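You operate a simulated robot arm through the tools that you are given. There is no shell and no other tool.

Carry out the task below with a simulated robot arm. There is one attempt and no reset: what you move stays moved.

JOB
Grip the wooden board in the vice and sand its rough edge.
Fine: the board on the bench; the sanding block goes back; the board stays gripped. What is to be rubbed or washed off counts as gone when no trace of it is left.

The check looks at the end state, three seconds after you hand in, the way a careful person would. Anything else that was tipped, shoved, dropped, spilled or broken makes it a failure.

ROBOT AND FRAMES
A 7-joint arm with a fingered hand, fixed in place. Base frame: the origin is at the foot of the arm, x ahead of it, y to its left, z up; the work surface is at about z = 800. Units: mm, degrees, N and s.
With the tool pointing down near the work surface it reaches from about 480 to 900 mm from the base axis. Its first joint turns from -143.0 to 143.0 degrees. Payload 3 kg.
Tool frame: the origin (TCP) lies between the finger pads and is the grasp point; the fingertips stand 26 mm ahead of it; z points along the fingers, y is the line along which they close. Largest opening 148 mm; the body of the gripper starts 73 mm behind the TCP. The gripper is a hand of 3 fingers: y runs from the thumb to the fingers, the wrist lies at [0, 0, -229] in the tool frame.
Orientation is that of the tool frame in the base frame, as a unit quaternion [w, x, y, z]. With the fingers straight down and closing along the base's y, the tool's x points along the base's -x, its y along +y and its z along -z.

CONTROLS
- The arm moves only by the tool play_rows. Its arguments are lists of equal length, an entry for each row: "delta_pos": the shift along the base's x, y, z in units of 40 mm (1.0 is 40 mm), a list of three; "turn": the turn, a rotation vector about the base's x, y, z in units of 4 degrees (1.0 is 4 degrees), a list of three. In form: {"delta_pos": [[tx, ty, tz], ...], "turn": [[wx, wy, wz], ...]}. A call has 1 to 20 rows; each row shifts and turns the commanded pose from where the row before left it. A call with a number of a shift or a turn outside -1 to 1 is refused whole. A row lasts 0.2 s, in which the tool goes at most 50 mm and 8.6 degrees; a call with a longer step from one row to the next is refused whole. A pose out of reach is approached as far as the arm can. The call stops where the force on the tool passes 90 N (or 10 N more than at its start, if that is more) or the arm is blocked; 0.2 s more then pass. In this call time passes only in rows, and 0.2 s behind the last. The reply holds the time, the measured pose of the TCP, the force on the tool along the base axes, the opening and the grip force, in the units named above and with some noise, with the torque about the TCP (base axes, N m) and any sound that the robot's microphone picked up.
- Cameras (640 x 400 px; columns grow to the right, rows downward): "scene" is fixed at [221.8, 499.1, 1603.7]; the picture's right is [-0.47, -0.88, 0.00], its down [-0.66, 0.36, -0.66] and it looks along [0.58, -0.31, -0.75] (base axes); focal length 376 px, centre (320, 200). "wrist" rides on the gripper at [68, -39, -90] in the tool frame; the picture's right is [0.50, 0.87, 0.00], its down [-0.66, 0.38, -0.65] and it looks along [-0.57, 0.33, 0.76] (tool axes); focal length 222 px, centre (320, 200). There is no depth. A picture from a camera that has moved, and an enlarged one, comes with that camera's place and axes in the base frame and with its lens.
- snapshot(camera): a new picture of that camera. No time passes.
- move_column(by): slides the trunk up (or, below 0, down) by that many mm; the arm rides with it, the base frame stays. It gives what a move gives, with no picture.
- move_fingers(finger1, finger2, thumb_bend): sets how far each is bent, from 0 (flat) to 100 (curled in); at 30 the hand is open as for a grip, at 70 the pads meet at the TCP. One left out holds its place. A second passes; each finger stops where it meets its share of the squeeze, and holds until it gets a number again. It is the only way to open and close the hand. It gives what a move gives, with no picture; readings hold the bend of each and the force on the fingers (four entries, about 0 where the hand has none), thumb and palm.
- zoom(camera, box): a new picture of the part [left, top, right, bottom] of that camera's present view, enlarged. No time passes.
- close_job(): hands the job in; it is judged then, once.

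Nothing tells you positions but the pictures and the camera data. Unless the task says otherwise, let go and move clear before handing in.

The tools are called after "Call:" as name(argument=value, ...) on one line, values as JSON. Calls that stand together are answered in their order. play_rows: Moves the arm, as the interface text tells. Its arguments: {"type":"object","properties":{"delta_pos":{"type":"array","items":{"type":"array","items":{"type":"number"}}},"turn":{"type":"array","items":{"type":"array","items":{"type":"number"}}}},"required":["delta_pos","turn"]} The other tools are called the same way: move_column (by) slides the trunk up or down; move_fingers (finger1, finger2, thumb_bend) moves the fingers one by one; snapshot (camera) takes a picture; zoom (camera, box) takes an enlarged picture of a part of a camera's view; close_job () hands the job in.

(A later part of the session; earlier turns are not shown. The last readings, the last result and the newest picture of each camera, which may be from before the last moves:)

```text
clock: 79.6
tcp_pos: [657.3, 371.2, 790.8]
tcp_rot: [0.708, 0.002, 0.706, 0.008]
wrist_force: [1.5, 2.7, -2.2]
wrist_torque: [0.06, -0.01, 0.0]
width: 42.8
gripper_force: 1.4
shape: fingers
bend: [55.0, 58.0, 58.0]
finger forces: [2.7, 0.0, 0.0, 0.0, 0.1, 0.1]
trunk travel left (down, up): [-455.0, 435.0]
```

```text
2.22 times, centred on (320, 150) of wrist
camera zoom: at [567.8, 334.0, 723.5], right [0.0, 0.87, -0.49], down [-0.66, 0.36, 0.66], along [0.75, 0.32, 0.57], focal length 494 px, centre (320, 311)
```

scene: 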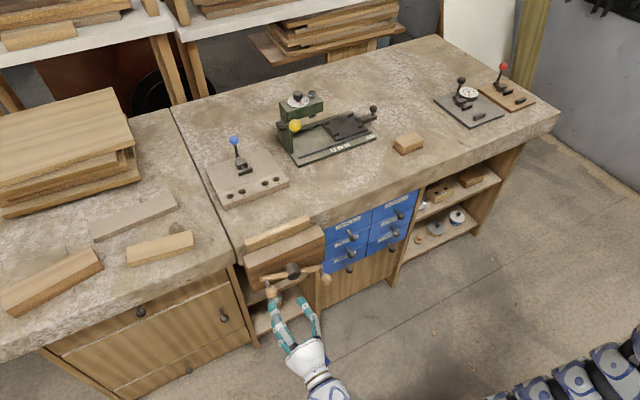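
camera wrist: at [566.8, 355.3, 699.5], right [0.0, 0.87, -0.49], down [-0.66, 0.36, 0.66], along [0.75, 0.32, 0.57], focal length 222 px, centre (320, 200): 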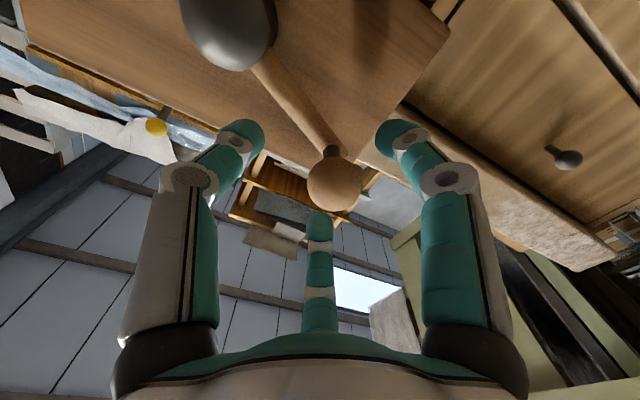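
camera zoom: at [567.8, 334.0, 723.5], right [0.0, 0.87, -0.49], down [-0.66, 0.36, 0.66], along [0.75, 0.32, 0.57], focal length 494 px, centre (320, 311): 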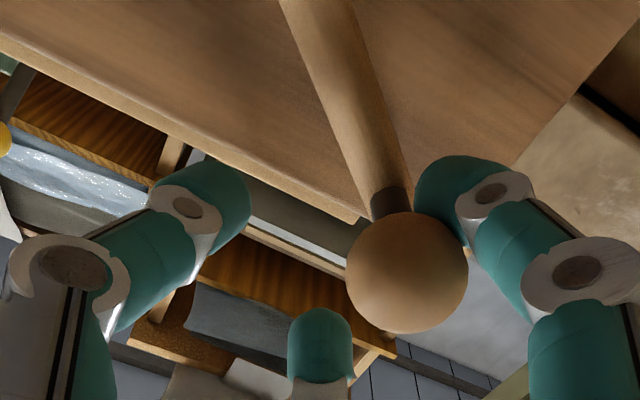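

The handle turns, but the single finger gives way a little. I'll grip the ball more firmly so it doesn't lag.

Call:
move_fingers(finger1=70, finger2=68, thumb_bend=68)

Call:
zoom(camera="wrist", box=[180, 60, 460, 240])

Call:
zoom(camera="scene", box=[235, 220, 345, 320])

```text
clock: 80.6
tcp_pos: [657.7, 372.1, 790.8]
tcp_rot: [0.708, 0.004, 0.706, 0.007]
wrist_force: [12.5, -0.1, -0.7]
wrist_torque: [0.08, -0.13, -0.09]
width: 14.1
gripper_force: 5.5
shape: fingers
bend: [64.0, 67.0, 68.0]
finger forces: [8.8, 2.5, 0.1, 0.0, 0.8, 0.1]
trunk travel left (down, up): [-455.0, 435.0]
```

```text
2.22 times, centred on (320, 150) of wrist
camera zoom: at [568.5, 333.8, 723.5], right [0.0, 0.87, -0.49], down [-0.66, 0.36, 0.66], along [0.75, 0.32, 0.57], focal length 494 px, centre (320, 311)
```

zoom: 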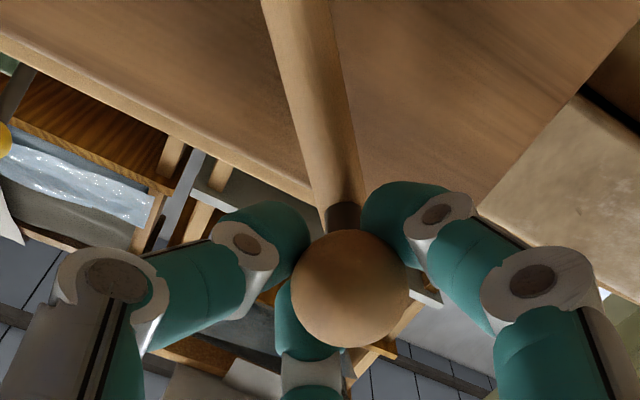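

```text
4.00 times, centred on (290, 270) of scene
camera zoom: at [221.8, 499.1, 1603.7], right [-0.47, -0.88, 0.0], down [-0.66, 0.36, -0.66], along [0.58, -0.31, -0.75], focal length 1503 px, centre (440, -80)
```

zoom: 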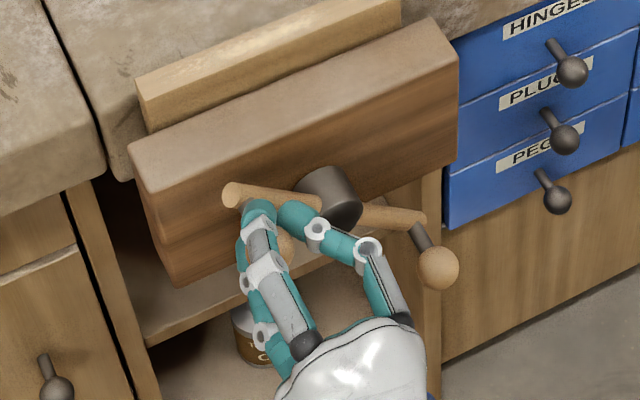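

The fingertips have closed behind the ball around the peg and are pulling axially. I'll ease forward a few mm to relieve that, then continue the turn.

Call:
play_rows(delta_pos=[[0.1, 0, 0]], turn=[[0, 0, 0]])

```text
clock: 81.0
tcp_pos: [660.7, 373.5, 791.3]
tcp_rot: [0.708, 0.002, 0.706, 0.009]
wrist_force: [4.4, 0.8, -2.1]
wrist_torque: [0.03, -0.02, -0.04]
width: 12.2
gripper_force: 3.9
shape: fingers
bend: [64.0, 67.0, 68.0]
finger forces: [5.7, 1.3, 0.1, 0.1, 0.8, 0.0]
trunk travel left (down, up): [-455.0, 435.0]
```

Call:
play_rows(delta_pos=[[0, -0.18, 0.1225], [0, -0.195, 0.1025], [0, -0.2025, 0.08], [0, -0.21, 0.0625], [0, -0.215, 0.0375], [0, -0.2175, 0.015], [0, -0.22, -0.0075], [0, -0.2175, -0.03], [0, -0.21, -0.055], [0, -0.2075, -0.0725]], turn=[[0, 0, 0], [0, 0, 0], [0, 0, 0], [0, 0, 0], [0, 0, 0], [0, 0, 0], [0, 0, 0], [0, 0, 0], [0, 0, 0], [0, 0, 0]])

Call:
zoom(camera="wrist", box=[180, 60, 460, 240])

Call:
zoom(camera="scene", box=[235, 200, 345, 300])

```text
clock: 83.2
tcp_pos: [659.4, 288.9, 802.4]
tcp_rot: [0.708, 0.003, 0.706, 0.008]
wrist_force: [0.2, 0.4, -0.3]
wrist_torque: [0.02, -0.01, 0.04]
width: 2.4
gripper_force: 0.0
shape: fingers
bend: [70.0, 68.0, 68.0]
finger forces: [0.1, 0.0, 0.0, 0.0, 0.1, 0.0]
trunk travel left (down, up): [-455.0, 435.0]
```

```text
2.22 times, centred on (320, 150) of wrist
camera zoom: at [569.9, 251.1, 734.2], right [0.0, 0.87, -0.49], down [-0.66, 0.36, 0.66], along [0.75, 0.32, 0.57], focal length 494 px, centre (320, 311)
```

zoom: 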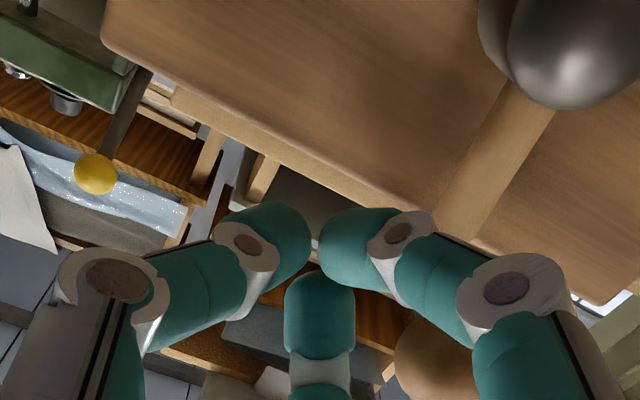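

```text
4.00 times, centred on (290, 250) of scene
camera zoom: at [221.8, 499.1, 1603.7], right [-0.47, -0.88, 0.0], down [-0.66, 0.36, -0.66], along [0.58, -0.31, -0.75], focal length 1503 px, centre (440, 0)
```

zoom: 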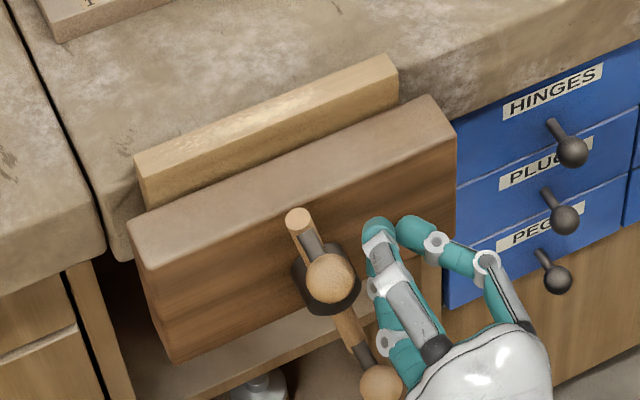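

The ball slipped out near the top, but the handle turned about 50°. A closed, stiff fist will push better: I'll retract, go behind the ball, and push it around.

Call:
play_rows(delta_pos=[[-0.5, 0, 0], [-0.5, 0, 0], [-0.5, 0, 0], [0, 0.6, 0], [0, 0.6, 0], [0, 0.6, 0], [0, 0.6, -0.3], [0, 0.2, -0.3]], turn=[[0, 0, 0], [0, 0, 0], [0, 0, 0], [0, 0, 0], [0, 0, 0], [0, 0, 0], [0, 0, 0], [0, 0, 0]])

Call:
move_fingers(finger1=85, finger2=85, thumb_bend=85)

Call:
snapshot(camera="wrist")

Call:
zoom(camera="scene", box=[235, 200, 345, 300])

```text
clock: 85.0
tcp_pos: [601.2, 393.5, 777.9]
tcp_rot: [0.708, 0.004, 0.706, 0.006]
wrist_force: [-0.2, 0.1, -0.3]
wrist_torque: [0.01, 0.01, -0.02]
width: 2.5
gripper_force: 0.0
shape: fingers
bend: [70.0, 68.0, 68.0]
finger forces: [0.0, 0.0, 0.0, 0.1, 0.0, 0.0]
trunk travel left (down, up): [-455.0, 435.0]
```

```text
clock: 86.0
tcp_pos: [600.5, 392.7, 779.6]
tcp_rot: [0.708, 0.003, 0.706, 0.007]
wrist_force: [-0.8, 0.1, -0.2]
wrist_torque: [0.01, 0.01, 0.01]
width: 0.2
gripper_force: 0.0
shape: fingers
bend: [81.0, 78.0, 77.0]
finger forces: [0.0, 0.0, 0.0, 0.0, 0.0, 0.0]
trunk travel left (down, up): [-455.0, 435.0]
```

```text
taken
camera wrist: at [511.0, 355.7, 710.9], right [0.0, 0.87, -0.49], down [-0.66, 0.36, 0.66], along [0.75, 0.32, 0.57], focal length 222 px, centre (320, 200)
```

wrist: 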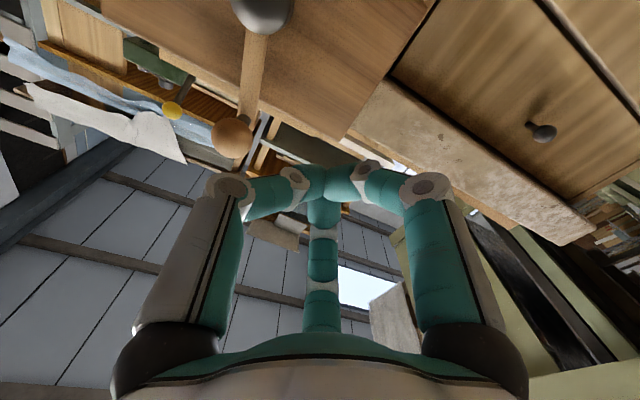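

```text
4.00 times, centred on (290, 250) of scene
camera zoom: at [221.8, 499.1, 1603.7], right [-0.47, -0.88, 0.0], down [-0.66, 0.36, -0.66], along [0.58, -0.31, -0.75], focal length 1503 px, centre (440, 0)
```

zoom: 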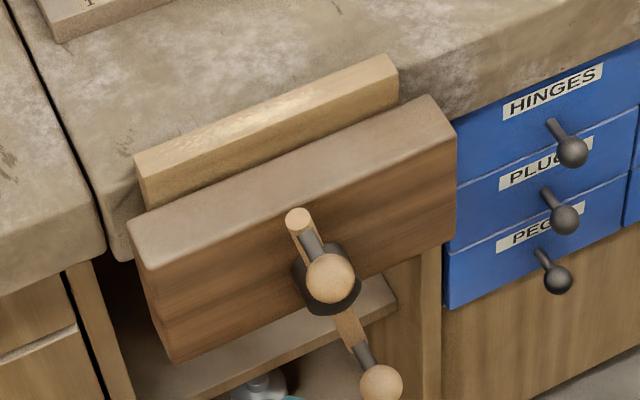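

Ball 1 is now near the top (θ≈80°). The fingers are soft radially but stiff sideways, so I'll spread the two fingers and use the thumb alone as the pusher.

Call:
move_fingers(finger1=25, finger2=25, thumb_bend=66)

Call:
snapshot(camera="wrist")

Call:
zoom(camera="scene", box=[225, 230, 365, 345])

```text
clock: 87.0
tcp_pos: [600.1, 393.0, 778.4]
tcp_rot: [0.708, 0.002, 0.706, 0.008]
wrist_force: [0.1, 0.5, -0.7]
wrist_torque: [0.0, -0.03, 0.04]
width: 81.1
gripper_force: 0.0
shape: fingers
bend: [25.0, 25.0, 66.0]
finger forces: [0.1, 0.1, 0.0, 0.0, 0.0, 0.0]
trunk travel left (down, up): [-455.0, 435.0]
```

```text
taken
camera wrist: at [511.0, 355.7, 710.9], right [0.0, 0.87, -0.49], down [-0.66, 0.36, 0.66], along [0.75, 0.32, 0.57], focal length 222 px, centre (320, 200)
```

wrist: 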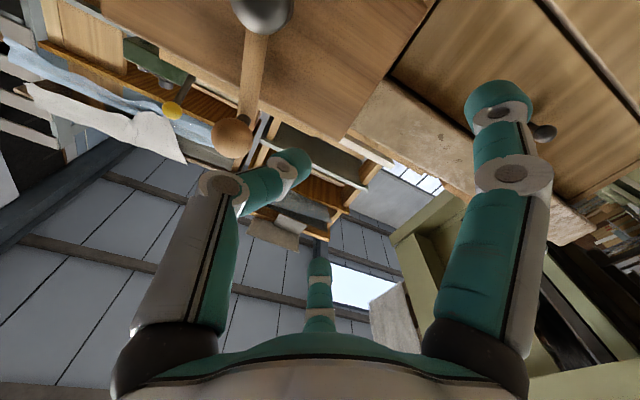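

```text
3.48 times, centred on (295, 288) of scene
camera zoom: at [221.8, 499.1, 1603.7], right [-0.47, -0.88, 0.0], down [-0.66, 0.36, -0.66], along [0.58, -0.31, -0.75], focal length 1307 px, centre (407, -104)
```

zoom: 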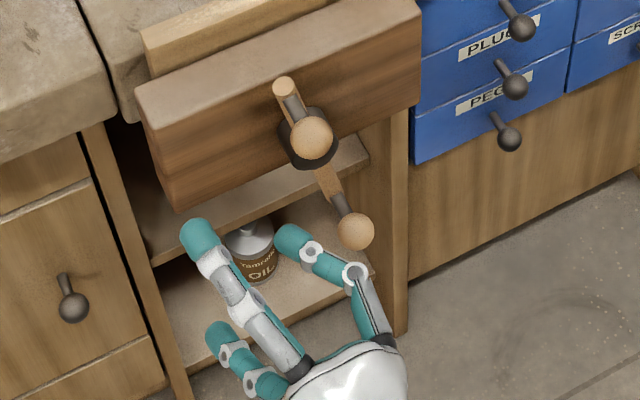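

Call:
move_fingers(thumb_bend=45)

Call:
snapshot(camera="wrist")

```text
clock: 88.0
tcp_pos: [601.1, 392.9, 778.9]
tcp_rot: [0.708, 0.002, 0.706, 0.009]
wrist_force: [0.0, 0.6, 0.1]
wrist_torque: [0.03, 0.0, -0.02]
width: 109.0
gripper_force: 0.0
shape: fingers
bend: [25.0, 25.0, 45.0]
finger forces: [0.1, 0.0, 0.0, 0.1, 0.0, 0.1]
trunk travel left (down, up): [-455.0, 435.0]
```

```text
taken
camera wrist: at [511.0, 355.7, 710.9], right [0.0, 0.87, -0.49], down [-0.66, 0.36, 0.66], along [0.75, 0.32, 0.57], focal length 222 px, centre (320, 200)
```

wrist: 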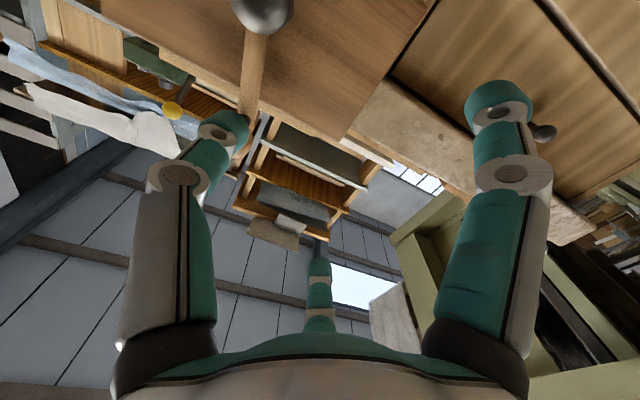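

The thumb at bend 45 is a straight rod about 59 mm to the right of the TCP. I'll place it left of ball 1, then sweep it along the circle.

Call:
play_rows(delta_pos=[[0, 0.5, 0.1], [0, 0.545, 0.155], [0.4, 0, 0], [0.4, 0, 0], [0.28, 0, 0]], turn=[[0, 0, 0], [0, 0, 0], [0, 0, 0], [0, 0, 0], [0, 0, 0]])

Call:
snapshot(camera="wrist")

Call:
zoom(camera="scene", box=[215, 210, 355, 325])

```text
clock: 89.2
tcp_pos: [644.2, 435.3, 787.3]
tcp_rot: [0.708, 0.002, 0.706, 0.007]
wrist_force: [0.1, 0.3, -0.1]
wrist_torque: [-0.01, 0.02, -0.02]
width: 109.2
gripper_force: 0.1
shape: fingers
bend: [25.0, 25.0, 45.0]
finger forces: [0.1, 0.1, 0.0, 0.0, 0.0, 0.0]
trunk travel left (down, up): [-455.0, 435.0]
```

```text
taken
camera wrist: at [554.9, 398.1, 719.5], right [0.0, 0.87, -0.49], down [-0.66, 0.36, 0.66], along [0.75, 0.32, 0.57], focal length 222 px, centre (320, 200)
```

wrist: 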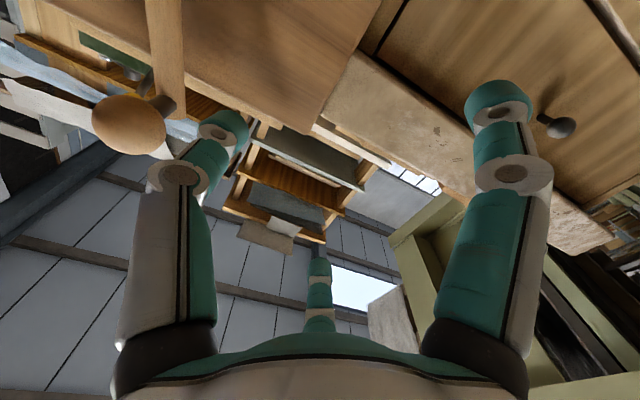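

```text
3.48 times, centred on (285, 268) of scene
camera zoom: at [221.8, 499.1, 1603.7], right [-0.47, -0.88, 0.0], down [-0.66, 0.36, -0.66], along [0.58, -0.31, -0.75], focal length 1307 px, centre (442, -35)
```

zoom: 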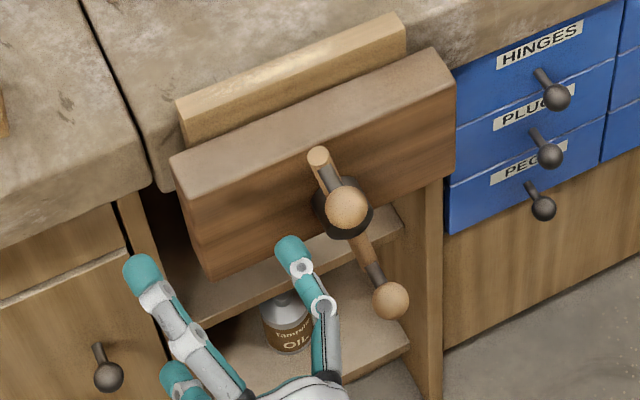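

Call:
play_rows(delta_pos=[[0, -0.175, 0.1325], [0, -0.185, 0.1125], [0, -0.2, 0.0925], [0, -0.2075, 0.0725], [0, -0.2125, 0.0475], [0, -0.2175, 0.0275], [0, -0.2175, 0.005], [0, -0.2175, -0.02]], turn=[[0, 0, 0], [0, 0, 0], [0, 0, 0], [0, 0, 0], [0, 0, 0], [0, 0, 0], [0, 0, 0], [0, 0, 0]])

Call:
snapshot(camera="wrist")

Call:
zoom(camera="scene", box=[215, 210, 355, 325])

```text
clock: 91.0
tcp_pos: [643.7, 370.5, 806.2]
tcp_rot: [0.708, 0.003, 0.706, 0.008]
wrist_force: [-0.2, 2.1, -0.7]
wrist_torque: [0.04, 0.02, 0.09]
width: 105.8
gripper_force: 1.7
shape: fingers
bend: [25.0, 25.0, 47.0]
finger forces: [0.0, 0.0, 0.1, 0.1, 2.7, 0.0]
trunk travel left (down, up): [-455.0, 435.0]
```

```text
taken
camera wrist: at [554.6, 333.8, 739.1], right [0.0, 0.87, -0.49], down [-0.66, 0.36, 0.66], along [0.75, 0.32, 0.57], focal length 222 px, centre (320, 200)
```

wrist: 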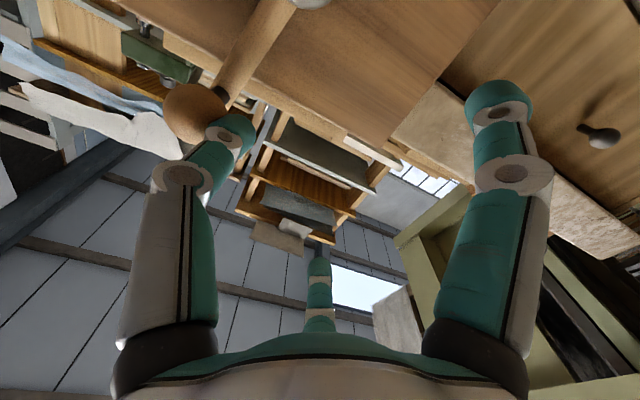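

```text
3.48 times, centred on (285, 268) of scene
camera zoom: at [221.8, 499.1, 1603.7], right [-0.47, -0.88, 0.0], down [-0.66, 0.36, -0.66], along [0.58, -0.31, -0.75], focal length 1307 px, centre (442, -35)
```

zoom: 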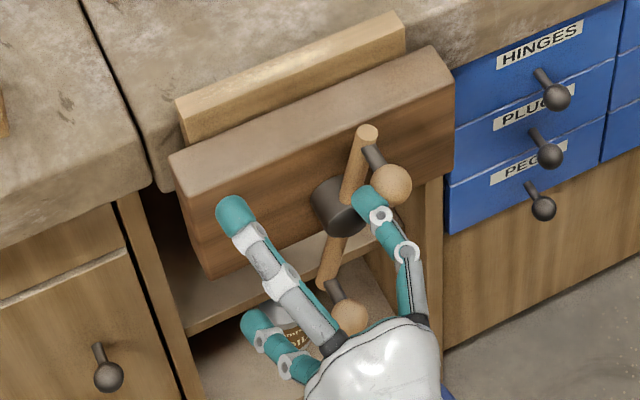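

The pushing works at about 2–3 N, and the jaw is creeping toward the bench, so the direction is right. I'll continue down the right side.

Call:
play_rows(delta_pos=[[0, -0.215, -0.0425], [0, -0.21, -0.0625], [0, -0.2, -0.0875], [0, -0.1925, -0.105], [0, -0.18, -0.125], [0, -0.165, -0.145], [0, -0.1475, -0.16], [0, -0.1325, -0.175], [0, -0.1125, -0.185], [0, -0.0925, -0.2], [0, -0.0725, -0.2075], [0, -0.0475, -0.2125], [0, -0.0275, -0.2175], [0, -0.0025, -0.2175]], turn=[[0, 0, 0], [0, 0, 0], [0, 0, 0], [0, 0, 0], [0, 0, 0], [0, 0, 0], [0, 0, 0], [0, 0, 0], [0, 0, 0], [0, 0, 0], [0, 0, 0], [0, 0, 0], [0, 0, 0], [0, 0, 0]])

Call:
snapshot(camera="wrist")

Call:
zoom(camera="scene", box=[215, 210, 355, 325])

```text
clock: 94.0
tcp_pos: [644.5, 297.4, 719.1]
tcp_rot: [0.708, 0.002, 0.706, 0.007]
wrist_force: [0.3, -0.3, -0.8]
wrist_torque: [-0.04, 0.02, -0.01]
width: 108.8
gripper_force: 0.0
shape: fingers
bend: [25.0, 25.0, 45.0]
finger forces: [0.0, 0.0, 0.1, 0.0, 0.0, 0.0]
trunk travel left (down, up): [-455.0, 435.0]
```

```text
taken
camera wrist: at [554.8, 260.3, 651.6], right [0.0, 0.87, -0.49], down [-0.66, 0.37, 0.66], along [0.75, 0.32, 0.57], focal length 222 px, centre (320, 200)
```

wrist: 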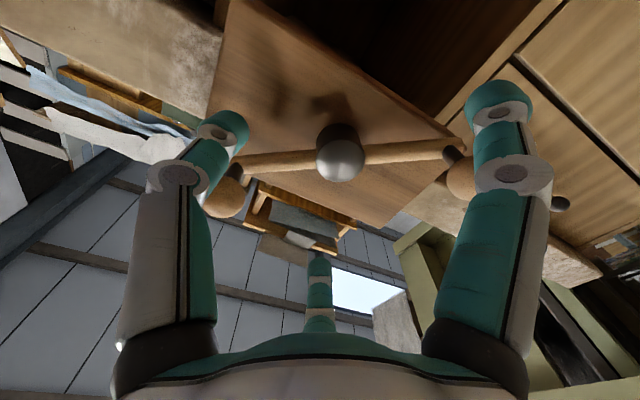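

```text
3.48 times, centred on (285, 268) of scene
camera zoom: at [221.8, 499.1, 1603.7], right [-0.47, -0.88, 0.0], down [-0.66, 0.36, -0.66], along [0.58, -0.31, -0.75], focal length 1307 px, centre (442, -35)
```

zoom: 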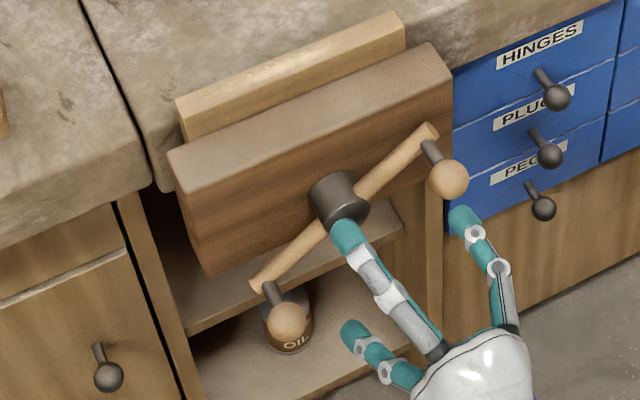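

The thumb slipped past the ball at about θ≈139°. Pushing the straight bar itself between hub and peg is more stable. I'll retract and fold the other two fingers out of the way first.

Call:
play_rows(delta_pos=[[-0.5, 0, 0], [-0.5, 0, 0], [-0.4, 0, 0]], turn=[[0, 0, 0], [0, 0, 0], [0, 0, 0]])

Call:
move_fingers(finger1=100, finger2=100, thumb_bend=45)

Call:
snapshot(camera="wrist")

Call:
zoom(camera="scene", box=[215, 210, 375, 340])

```text
clock: 94.8
tcp_pos: [587.8, 300.3, 719.3]
tcp_rot: [0.708, 0.002, 0.706, 0.008]
wrist_force: [0.2, 0.3, -0.7]
wrist_torque: [-0.01, -0.01, -0.02]
width: 109.4
gripper_force: 0.0
shape: fingers
bend: [25.0, 25.0, 45.0]
finger forces: [0.1, 0.0, 0.0, 0.0, 0.0, 0.1]
trunk travel left (down, up): [-455.0, 435.0]
```

```text
clock: 95.8
tcp_pos: [587.8, 298.9, 718.7]
tcp_rot: [0.708, 0.002, 0.706, 0.007]
wrist_force: [-0.4, 0.1, -0.5]
wrist_torque: [0.0, 0.02, 0.0]
width: 37.9
gripper_force: 0.0
shape: fingers
bend: [84.0, 84.0, 45.0]
finger forces: [0.0, 0.1, 0.1, 0.0, 0.1, 0.0]
trunk travel left (down, up): [-455.0, 435.0]
```

```text
taken
camera wrist: at [498.4, 261.6, 651.6], right [0.0, 0.87, -0.49], down [-0.66, 0.36, 0.66], along [0.75, 0.32, 0.57], focal length 222 px, centre (320, 200)
```

wrist: 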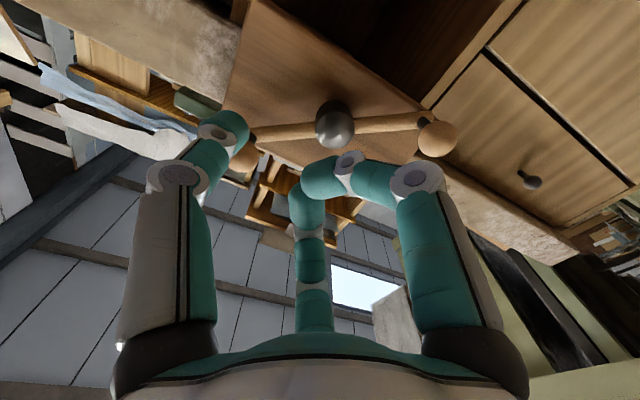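

```text
3.08 times, centred on (295, 275) of scene
camera zoom: at [221.8, 499.1, 1603.7], right [-0.47, -0.88, 0.0], down [-0.66, 0.36, -0.66], along [0.58, -0.31, -0.75], focal length 1156 px, centre (397, -31)
```

zoom: 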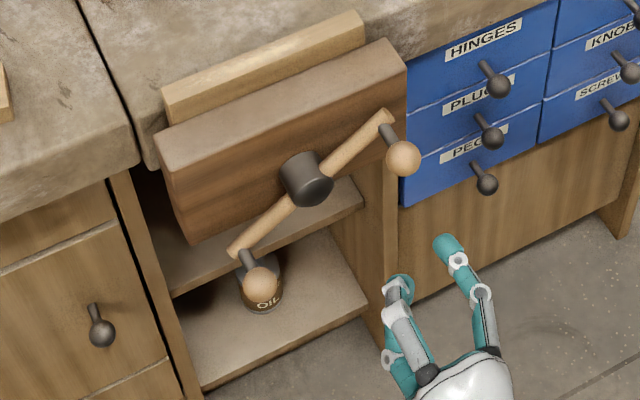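

Call:
move_fingers(finger1=100, finger2=100)

Call:
snapshot(camera="wrist")

Call:
zoom(camera="scene", box=[285, 280, 375, 360])

```text
clock: 96.8
tcp_pos: [589.1, 298.7, 719.5]
tcp_rot: [0.708, 0.003, 0.706, 0.007]
wrist_force: [-0.8, 0.6, 0.0]
wrist_torque: [-0.02, 0.01, 0.0]
width: 42.3
gripper_force: 0.0
shape: fingers
bend: [92.0, 92.0, 45.0]
finger forces: [0.1, 0.0, 0.1, 0.0, 0.0, 0.0]
trunk travel left (down, up): [-455.0, 435.0]
```

```text
taken
camera wrist: at [498.4, 261.6, 651.6], right [0.0, 0.87, -0.49], down [-0.66, 0.36, 0.66], along [0.75, 0.32, 0.57], focal length 222 px, centre (320, 200)
```

wrist: 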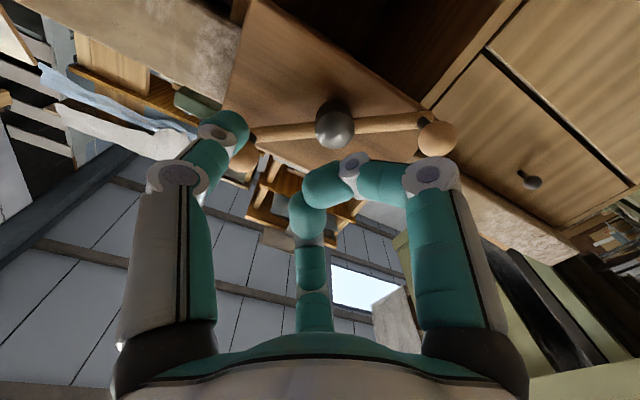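

```text
5.00 times, centred on (330, 320) of scene
camera zoom: at [221.8, 499.1, 1603.7], right [-0.47, -0.88, 0.0], down [-0.66, 0.36, -0.66], along [0.58, -0.31, -0.75], focal length 1879 px, centre (270, -400)
```

zoom: 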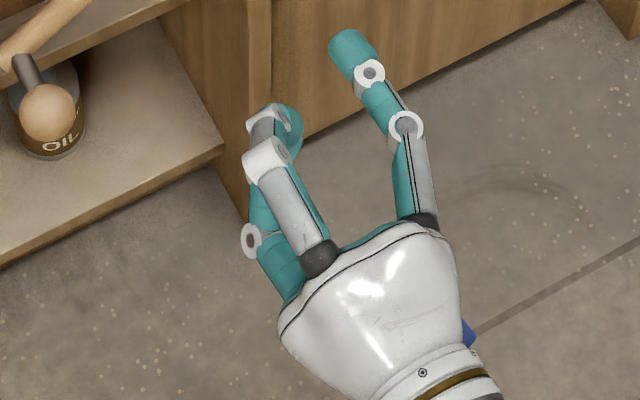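

Call:
move_fingers(finger1=0, finger2=0)

Call:
move_fingers(finger1=0, finger2=0)

Call:
snapshot(camera="wrist")

Call:
zoom(camera="scene", box=[285, 280, 375, 360])

```text
clock: 97.8
tcp_pos: [587.3, 299.3, 719.8]
tcp_rot: [0.708, 0.002, 0.706, 0.008]
wrist_force: [0.0, -0.3, 0.2]
wrist_torque: [0.01, 0.01, 0.02]
width: 134.6
gripper_force: 0.1
shape: fingers
bend: [0.0, 0.0, 45.0]
finger forces: [0.0, 0.0, 0.0, 0.1, 0.1, 0.1]
trunk travel left (down, up): [-455.0, 435.0]
```

```text
clock: 98.8
tcp_pos: [588.6, 299.1, 719.9]
tcp_rot: [0.708, 0.003, 0.706, 0.007]
wrist_force: [0.5, -1.0, 0.3]
wrist_torque: [-0.01, -0.03, 0.01]
width: 134.4
gripper_force: 0.1
shape: fingers
bend: [0.0, 0.0, 45.0]
finger forces: [0.0, 0.0, 0.0, 0.0, 0.0, 0.1]
trunk travel left (down, up): [-455.0, 435.0]
```

```text
taken
camera wrist: at [498.4, 261.5, 651.5], right [0.0, 0.87, -0.49], down [-0.66, 0.36, 0.66], along [0.75, 0.32, 0.57], focal length 222 px, centre (320, 200)
```

wrist: 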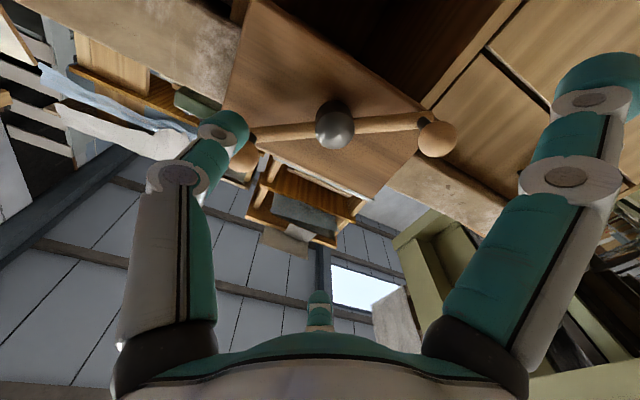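

```text
5.00 times, centred on (330, 320) of scene
camera zoom: at [221.8, 499.1, 1603.7], right [-0.47, -0.88, 0.0], down [-0.66, 0.36, -0.66], along [0.58, -0.31, -0.75], focal length 1879 px, centre (270, -400)
```

zoom: 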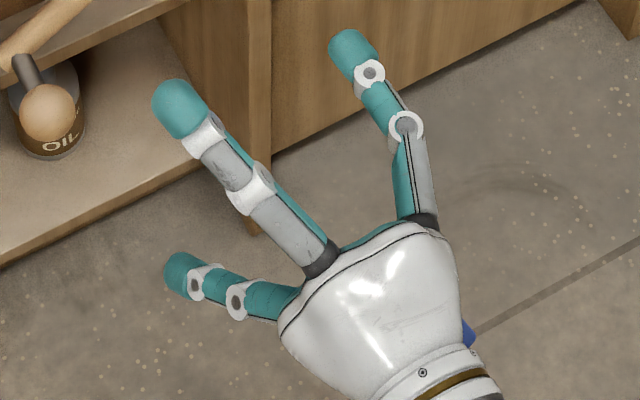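

The curled test is done; with the fingers flat they stay clear. I'll place the thumb tip below-left of the hub, behind the lower bar arm (θ≈321°).

Call:
play_rows(delta_pos=[[0, 0.6, -0.24], [0, 0.6, -0.24], [0, 0.6, -0.24], [0, 0.54, -0.24], [0.3, 0, 0], [0.4, 0, 0], [0.4, 0, 0], [0.4, 0, 0], [0.4, 0, 0]], turn=[[0, 0, 0], [0, 0, 0], [0, 0, 0], [0, 0, 0], [0, 0, 0], [0, 0, 0], [0, 0, 0], [0, 0, 0], [0, 0, 0]])

Call:
snapshot(camera="wrist")

Call:
zoom(camera="scene", box=[215, 220, 355, 335])

```text
clock: 100.8
tcp_pos: [663.0, 392.4, 681.1]
tcp_rot: [0.708, 0.003, 0.706, 0.008]
wrist_force: [0.9, -0.7, 0.3]
wrist_torque: [-0.01, 0.01, 0.03]
width: 134.3
gripper_force: 0.1
shape: fingers
bend: [0.0, 0.0, 45.0]
finger forces: [0.1, 0.0, 0.0, 0.0, 0.1, 0.0]
trunk travel left (down, up): [-455.0, 435.0]
```

```text
taken
camera wrist: at [573.4, 354.1, 613.7], right [-0.01, 0.87, -0.49], down [-0.66, 0.36, 0.66], along [0.75, 0.32, 0.57], focal length 222 px, centre (320, 200)
```

wrist: 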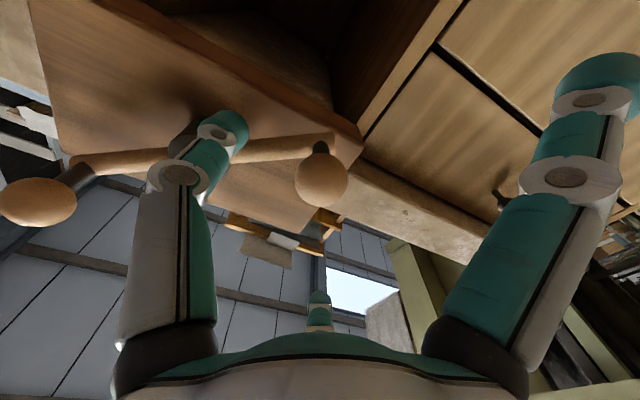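

```text
3.48 times, centred on (285, 278) of scene
camera zoom: at [221.8, 499.1, 1603.7], right [-0.47, -0.88, 0.0], down [-0.66, 0.36, -0.66], along [0.58, -0.31, -0.75], focal length 1307 px, centre (442, -70)
```

zoom: 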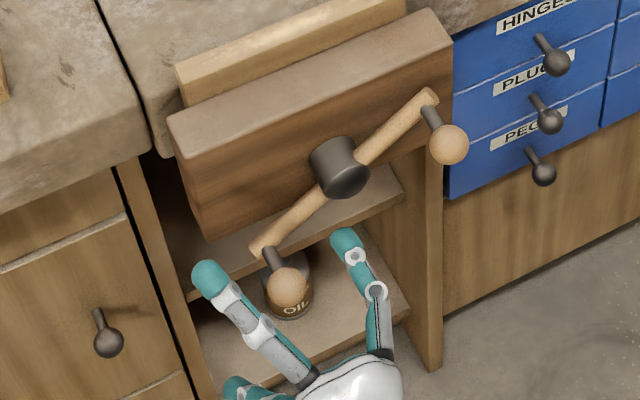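

Call:
play_rows(delta_pos=[[0.15, 0, 0], [0.12, 0, 0]], turn=[[0, 0, 0], [0, 0, 0]])

Call:
play_rows(delta_pos=[[0, 0.1484, 0.0511], [0, 0.1399, 0.0713], [0, 0.1286, 0.0901], [0, 0.1148, 0.1071], [0, 0.0988, 0.122], [0, 0.0809, 0.1346]], turn=[[0, 0, 0], [0, 0, 0], [0, 0, 0], [0, 0, 0], [0, 0, 0], [0, 0, 0]])

Call:
snapshot(camera="wrist")

Call:
zoom(camera="scene", box=[215, 220, 355, 335])

```text
clock: 101.4
tcp_pos: [674.1, 390.6, 681.3]
tcp_rot: [0.708, 0.002, 0.706, 0.008]
wrist_force: [-0.7, -0.1, 1.0]
wrist_torque: [0.01, -0.02, -0.01]
width: 134.6
gripper_force: 0.1
shape: fingers
bend: [0.0, 0.0, 45.0]
finger forces: [0.0, 0.0, 0.1, 0.0, 0.0, 0.0]
trunk travel left (down, up): [-455.0, 435.0]
```

```text
clock: 102.8
tcp_pos: [673.7, 419.1, 705.0]
tcp_rot: [0.708, 0.003, 0.706, 0.007]
wrist_force: [-0.6, 0.0, 0.0]
wrist_torque: [0.01, -0.01, 0.01]
width: 134.7
gripper_force: 0.1
shape: fingers
bend: [0.0, 0.0, 45.0]
finger forces: [0.1, 0.0, 0.1, 0.0, 0.0, 0.0]
trunk travel left (down, up): [-455.0, 435.0]
```

```text
taken
camera wrist: at [585.3, 381.9, 637.2], right [0.0, 0.87, -0.49], down [-0.66, 0.36, 0.66], along [0.75, 0.32, 0.57], focal length 222 px, centre (320, 200)
```

wrist: 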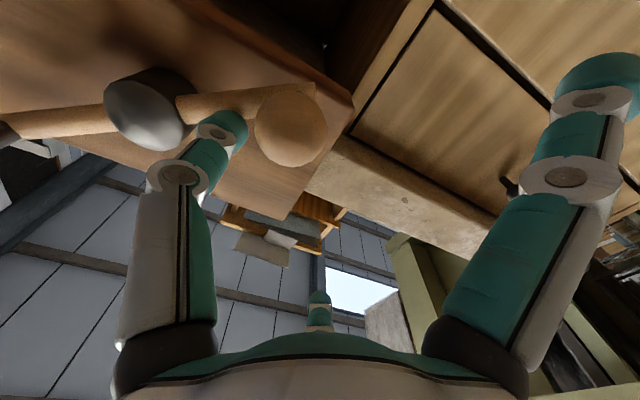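

```text
3.48 times, centred on (285, 278) of scene
camera zoom: at [221.8, 499.1, 1603.7], right [-0.47, -0.88, 0.0], down [-0.66, 0.36, -0.66], along [0.58, -0.31, -0.75], focal length 1307 px, centre (442, -70)
```

zoom: 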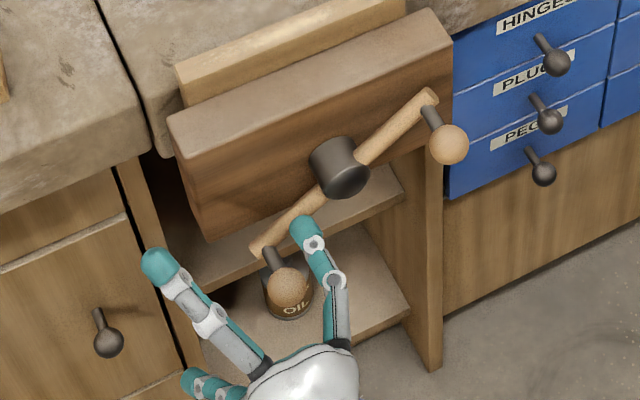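

The thumb tip passed in front of the bar without touching; it needs to be about 14 mm deeper. I'll go back below the bar and reach in further.

Call:
play_rows(delta_pos=[[-0.1, -0.0809, -0.1346], [0, -0.0988, -0.122], [0, -0.1148, -0.1071], [0, -0.1286, -0.0901], [0, -0.1399, -0.0713], [0, -0.1484, -0.0511], [0.2, 0, 0], [0.2, 0, 0], [0.05, 0, 0]], turn=[[0, 0, 0], [0, 0, 0], [0, 0, 0], [0, 0, 0], [0, 0, 0], [0, 0, 0], [0, 0, 0], [0, 0, 0], [0, 0, 0]])

Call:
zoom(camera="scene", box=[235, 235, 335, 320])

Call:
snapshot(camera="wrist")

```text
clock: 104.8
tcp_pos: [688.2, 391.1, 682.5]
tcp_rot: [0.708, 0.002, 0.706, 0.007]
wrist_force: [-0.4, 0.5, 0.0]
wrist_torque: [-0.02, 0.01, 0.01]
width: 134.8
gripper_force: 0.2
shape: fingers
bend: [0.0, 0.0, 45.0]
finger forces: [0.0, 0.0, 0.0, 0.0, 0.0, 0.1]
trunk travel left (down, up): [-455.0, 435.0]
```

```text
4.71 times, centred on (285, 278) of scene
camera zoom: at [221.8, 499.1, 1603.7], right [-0.47, -0.88, 0.0], down [-0.66, 0.36, -0.66], along [0.58, -0.31, -0.75], focal length 1769 px, centre (485, -165)
```

zoom: 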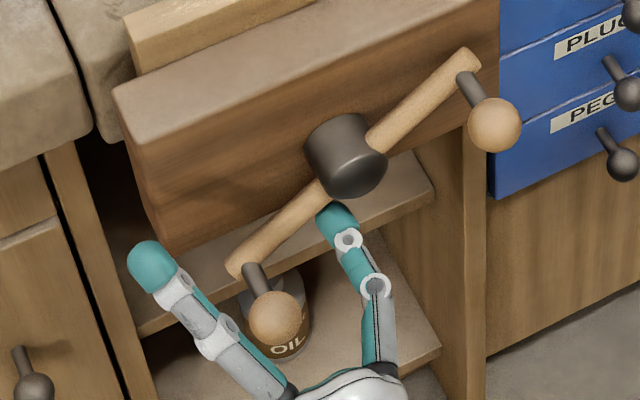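

```text
taken
camera wrist: at [598.9, 354.4, 613.9], right [-0.01, 0.87, -0.49], down [-0.66, 0.36, 0.66], along [0.75, 0.32, 0.57], focal length 222 px, centre (320, 200)
```

wrist: 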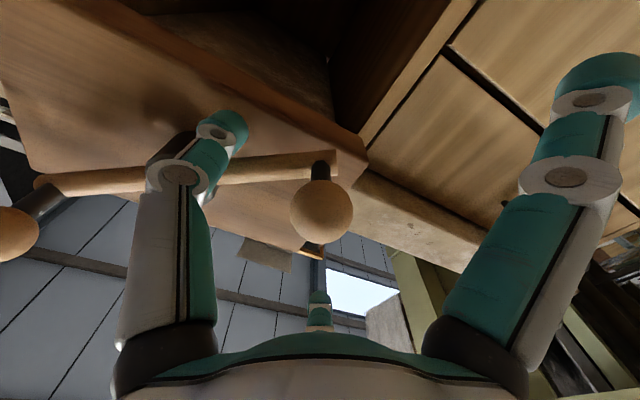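

Now the tip is beside the bar near the hub. I'll sweep and watch the thumb force.

Call:
play_rows(delta_pos=[[0, 0.1484, 0.0511], [0, 0.1399, 0.0713], [0, 0.1286, 0.0901], [0, 0.1148, 0.1071], [0, 0.0988, 0.122], [0, 0.0809, 0.1346]], turn=[[0, 0, 0], [0, 0, 0], [0, 0, 0], [0, 0, 0], [0, 0, 0], [0, 0, 0]])

Call:
zoom(camera="scene", box=[235, 235, 335, 320])

Call:
snapshot(camera="wrist")

```text
clock: 106.2
tcp_pos: [689.2, 419.4, 699.9]
tcp_rot: [0.705, 0.003, 0.709, 0.006]
wrist_force: [2.0, -8.0, -37.5]
wrist_torque: [2.45, 1.03, -0.07]
width: 142.3
gripper_force: 18.5
shape: fingers
bend: [0.0, 0.0, 41.0]
finger forces: [0.0, 0.1, 0.0, 0.1, 35.4, 0.0]
trunk travel left (down, up): [-455.0, 435.0]
```

```text
4.71 times, centred on (285, 278) of scene
camera zoom: at [221.8, 499.1, 1603.7], right [-0.47, -0.88, 0.0], down [-0.66, 0.36, -0.66], along [0.58, -0.31, -0.75], focal length 1769 px, centre (485, -165)
```

zoom: 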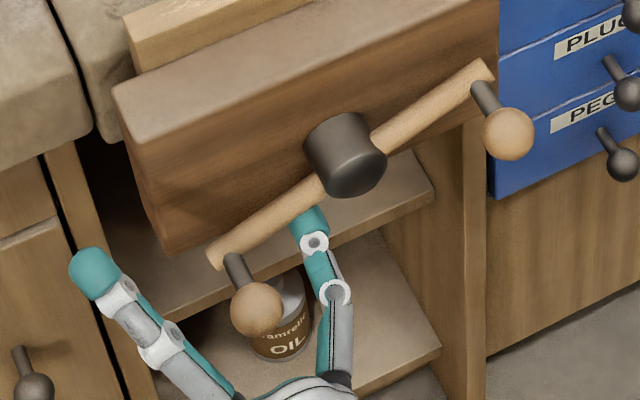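

```text
taken
camera wrist: at [598.0, 381.9, 632.5], right [-0.01, 0.87, -0.49], down [-0.65, 0.37, 0.66], along [0.76, 0.32, 0.57], focal length 222 px, centre (320, 200)
```

wrist: 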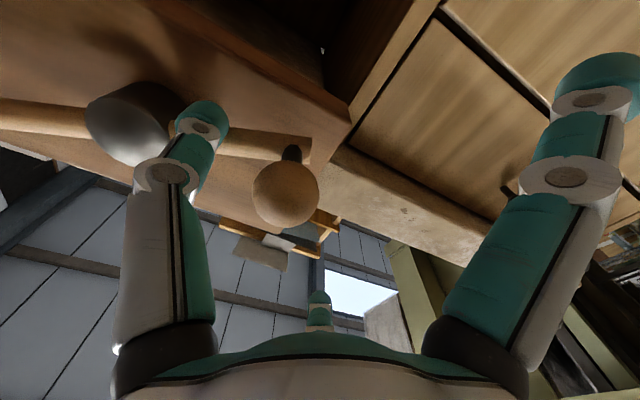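

The thumb is now pushing with about 37 N sideways (1.7 N·m), so resistance has jumped. The vice may already be closing on the board, so I'll check the gap.

Call:
zoom(camera="scene", box=[235, 205, 335, 265])

Call:
zoom(camera="scene", box=[285, 205, 345, 245])

Call:
zoom(camera="scene", box=[235, 230, 295, 270])

```text
6.40 times, centred on (285, 235) of scene
camera zoom: at [221.8, 499.1, 1603.7], right [-0.47, -0.88, 0.0], down [-0.66, 0.36, -0.66], along [0.58, -0.31, -0.75], focal length 2405 px, centre (544, -24)
```

zoom: 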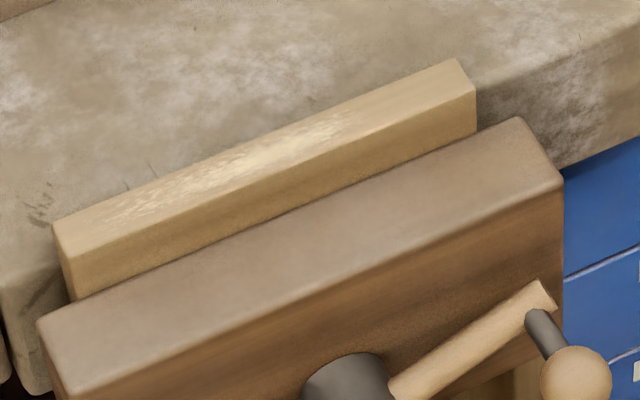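

```text
10.00 times, centred on (315, 225) of scene
camera zoom: at [221.8, 499.1, 1603.7], right [-0.47, -0.88, 0.0], down [-0.66, 0.36, -0.66], along [0.58, -0.31, -0.75], focal length 3758 px, centre (370, -50)
```

zoom: 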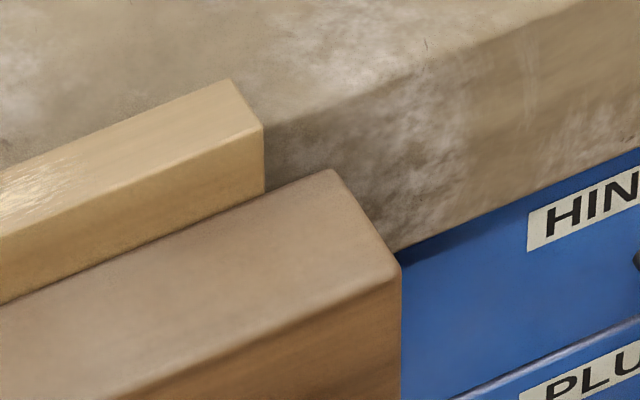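

```text
10.00 times, centred on (265, 250) of scene
camera zoom: at [221.8, 499.1, 1603.7], right [-0.47, -0.88, 0.0], down [-0.66, 0.36, -0.66], along [0.58, -0.31, -0.75], focal length 3758 px, centre (870, -300)
```

zoom: 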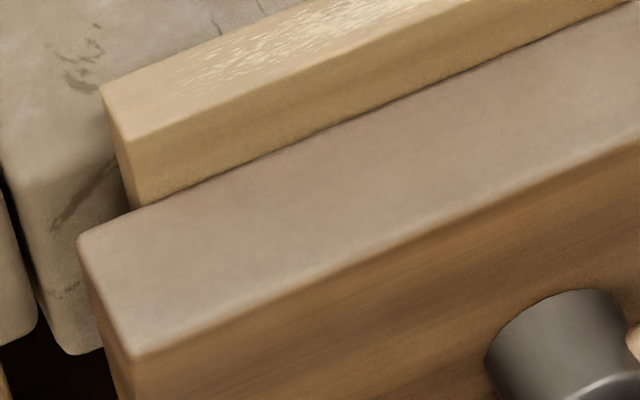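

The jaw's inner edge is now at x≈778 and the board's front face at about 782, with the arm stalled at 37 N. I'll push a bit further to see whether it moves.

Call:
play_rows(delta_pos=[[0, 0.03, 0.06], [0, 0.03, 0.06]], turn=[[0, 0, 0], [0, 0, 0]])

Call:
zoom(camera="scene", box=[235, 235, 335, 320])

```text
clock: 106.8
tcp_pos: [690.5, 423.7, 702.6]
tcp_rot: [0.704, 0.003, 0.71, 0.007]
wrist_force: [-4.9, -8.5, -58.7]
wrist_torque: [3.93, 1.47, -0.53]
width: 144.1
gripper_force: 28.4
shape: fingers
bend: [0.0, 0.0, 40.0]
finger forces: [0.1, 0.0, 0.0, 0.1, 55.9, 0.0]
trunk travel left (down, up): [-455.0, 435.0]
```

```text
4.71 times, centred on (285, 278) of scene
camera zoom: at [221.8, 499.1, 1603.7], right [-0.47, -0.88, 0.0], down [-0.66, 0.36, -0.66], along [0.58, -0.31, -0.75], focal length 1769 px, centre (485, -165)
```

zoom: 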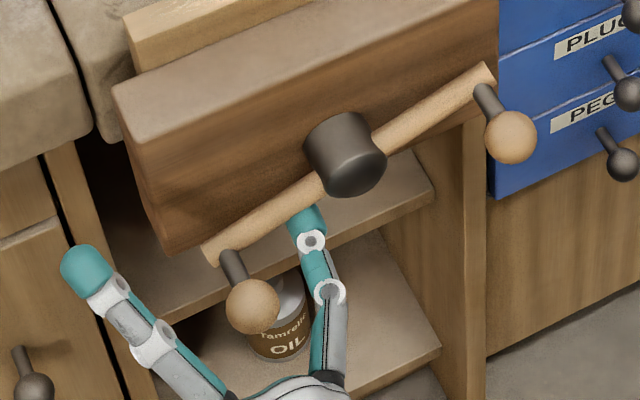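

Resistance is now stiff: 59 N for barely 1–2° of motion. The vice seems clamped, so I'll back the thumb off and inspect from above.

Call:
play_rows(delta_pos=[[0, -0.1, -0.2], [0, -0.1, -0.2], [0, -0.15, -0.2], [0, -0.2, -0.1], [-0.5, 0, 0], [-0.6, 0, 0], [-0.6, 0, 0], [-0.6, 0, 0]], turn=[[0, 0, 0], [0, 0, 0], [0, 0, 0], [0, 0, 0], [0, 0, 0], [0, 0, 0], [0, 0, 0], [0, 0, 0]])

Call:
zoom(camera="scene", box=[225, 205, 345, 320])

```text
clock: 108.6
tcp_pos: [597.5, 401.0, 682.3]
tcp_rot: [0.708, 0.003, 0.706, 0.007]
wrist_force: [0.5, -0.5, -0.5]
wrist_torque: [-0.02, 0.02, 0.02]
width: 134.9
gripper_force: 0.0
shape: fingers
bend: [0.0, 0.0, 45.0]
finger forces: [0.1, 0.1, 0.0, 0.1, 0.1, 0.0]
trunk travel left (down, up): [-455.0, 435.0]
```

```text
3.48 times, centred on (285, 262) of scene
camera zoom: at [221.8, 499.1, 1603.7], right [-0.47, -0.88, 0.0], down [-0.66, 0.36, -0.66], along [0.58, -0.31, -0.75], focal length 1307 px, centre (442, -17)
```

zoom: 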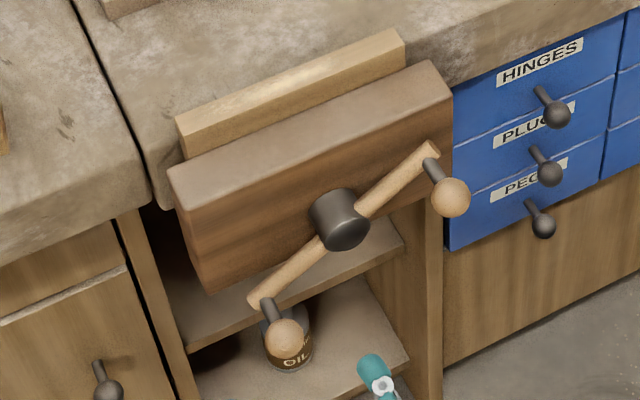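

The handle settled at about 325°, a few degrees tighter than before, and holds there against its own friction. Next I'll raise the trunk and arm and turn the hand back to pointing down.

Call:
move_column(by=120)

Call:
play_rows(delta_pos=[[0.1, -0.5, 0.5], [0.1, -0.6, 0.5], [0.1, -0.6, 0.5], [0.2, -0.6, 0.5], [0.2, -0.6, 0.3], [0.3, -0.6, 0.3]], turn=[[0, 0, 0], [0, 0, 0], [0, 0, 0], [0, 0, 0], [0, 0, 0], [0, 0, 0]])

Call:
move_fingers(finger1=50, finger2=50, thumb_bend=50)

Call:
play_rows(delta_pos=[[0, 0, 0], [0, 0, 0], [0, 0, 0], [0, 0, 0], [0, 0, 0], [0, 0, 0], [0, 0, 0], [0, 0, 0], [0, 0, 0], [0, 0, 0], [0, 0, 0], [0, 0, 0], [0, 0, 0], [0, 0, 0], [0, 0, 0], [0, 0, 0]], turn=[[0, 1, 0], [0, 1, 0], [0, 1, 0], [0, 1, 0], [0, 1, 0], [0, 1, 0], [0, 1, 0], [0, 1, 0], [0, 1, 0], [0, 1, 0], [0, 1, 0], [0, 1, 0], [0, 1, 0], [0, 1, 0], [0, 1, 0], [0, 1, 0]])

Call:
snapshot(camera="scene")

```text
clock: 110.1
tcp_pos: [597.5, 401.1, 802.7]
tcp_rot: [0.708, 0.002, 0.706, 0.007]
wrist_force: [0.3, 0.5, 0.3]
wrist_torque: [0.02, -0.01, -0.01]
width: 134.9
gripper_force: 0.1
shape: fingers
bend: [0.0, 0.0, 45.0]
finger forces: [0.0, 0.0, 0.0, 0.0, 0.1, 0.1]
trunk travel left (down, up): [-575.0, 315.0]
```

```text
clock: 111.5
tcp_pos: [640.8, 261.1, 907.3]
tcp_rot: [0.708, 0.002, 0.706, 0.008]
wrist_force: [-0.2, 0.1, -0.5]
wrist_torque: [0.03, -0.01, 0.02]
width: 135.0
gripper_force: 0.2
shape: fingers
bend: [0.0, 0.0, 45.0]
finger forces: [0.0, 0.0, 0.0, 0.0, 0.0, 0.0]
trunk travel left (down, up): [-575.0, 315.0]
```

```text
clock: 112.5
tcp_pos: [641.0, 261.3, 907.4]
tcp_rot: [0.708, 0.001, 0.706, 0.008]
wrist_force: [0.5, -0.6, 0.3]
wrist_torque: [-0.03, -0.01, -0.02]
width: 62.6
gripper_force: 0.0
shape: fingers
bend: [50.0, 50.0, 50.0]
finger forces: [0.0, 0.1, 0.1, 0.1, 0.1, 0.0]
trunk travel left (down, up): [-575.0, 315.0]
```

```text
clock: 115.9
tcp_pos: [637.1, 261.4, 905.5]
tcp_rot: [0.226, 0.006, 0.974, 0.005]
wrist_force: [-0.7, -0.7, -0.1]
wrist_torque: [-0.01, 0.0, 0.0]
width: 62.5
gripper_force: 0.1
shape: fingers
bend: [50.0, 50.0, 50.0]
finger forces: [0.0, 0.1, 0.0, 0.1, 0.1, 0.0]
trunk travel left (down, up): [-575.0, 315.0]
```

```text
taken
```

scene: 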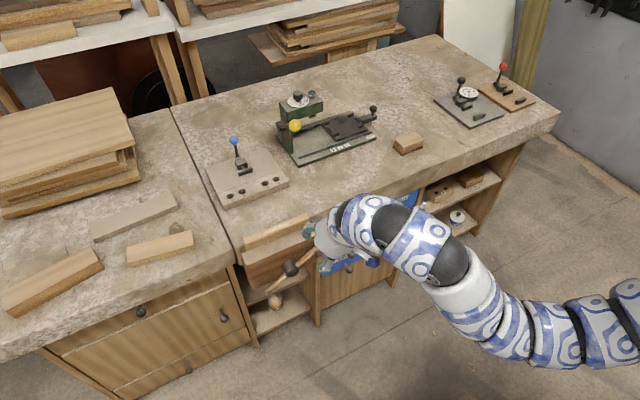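

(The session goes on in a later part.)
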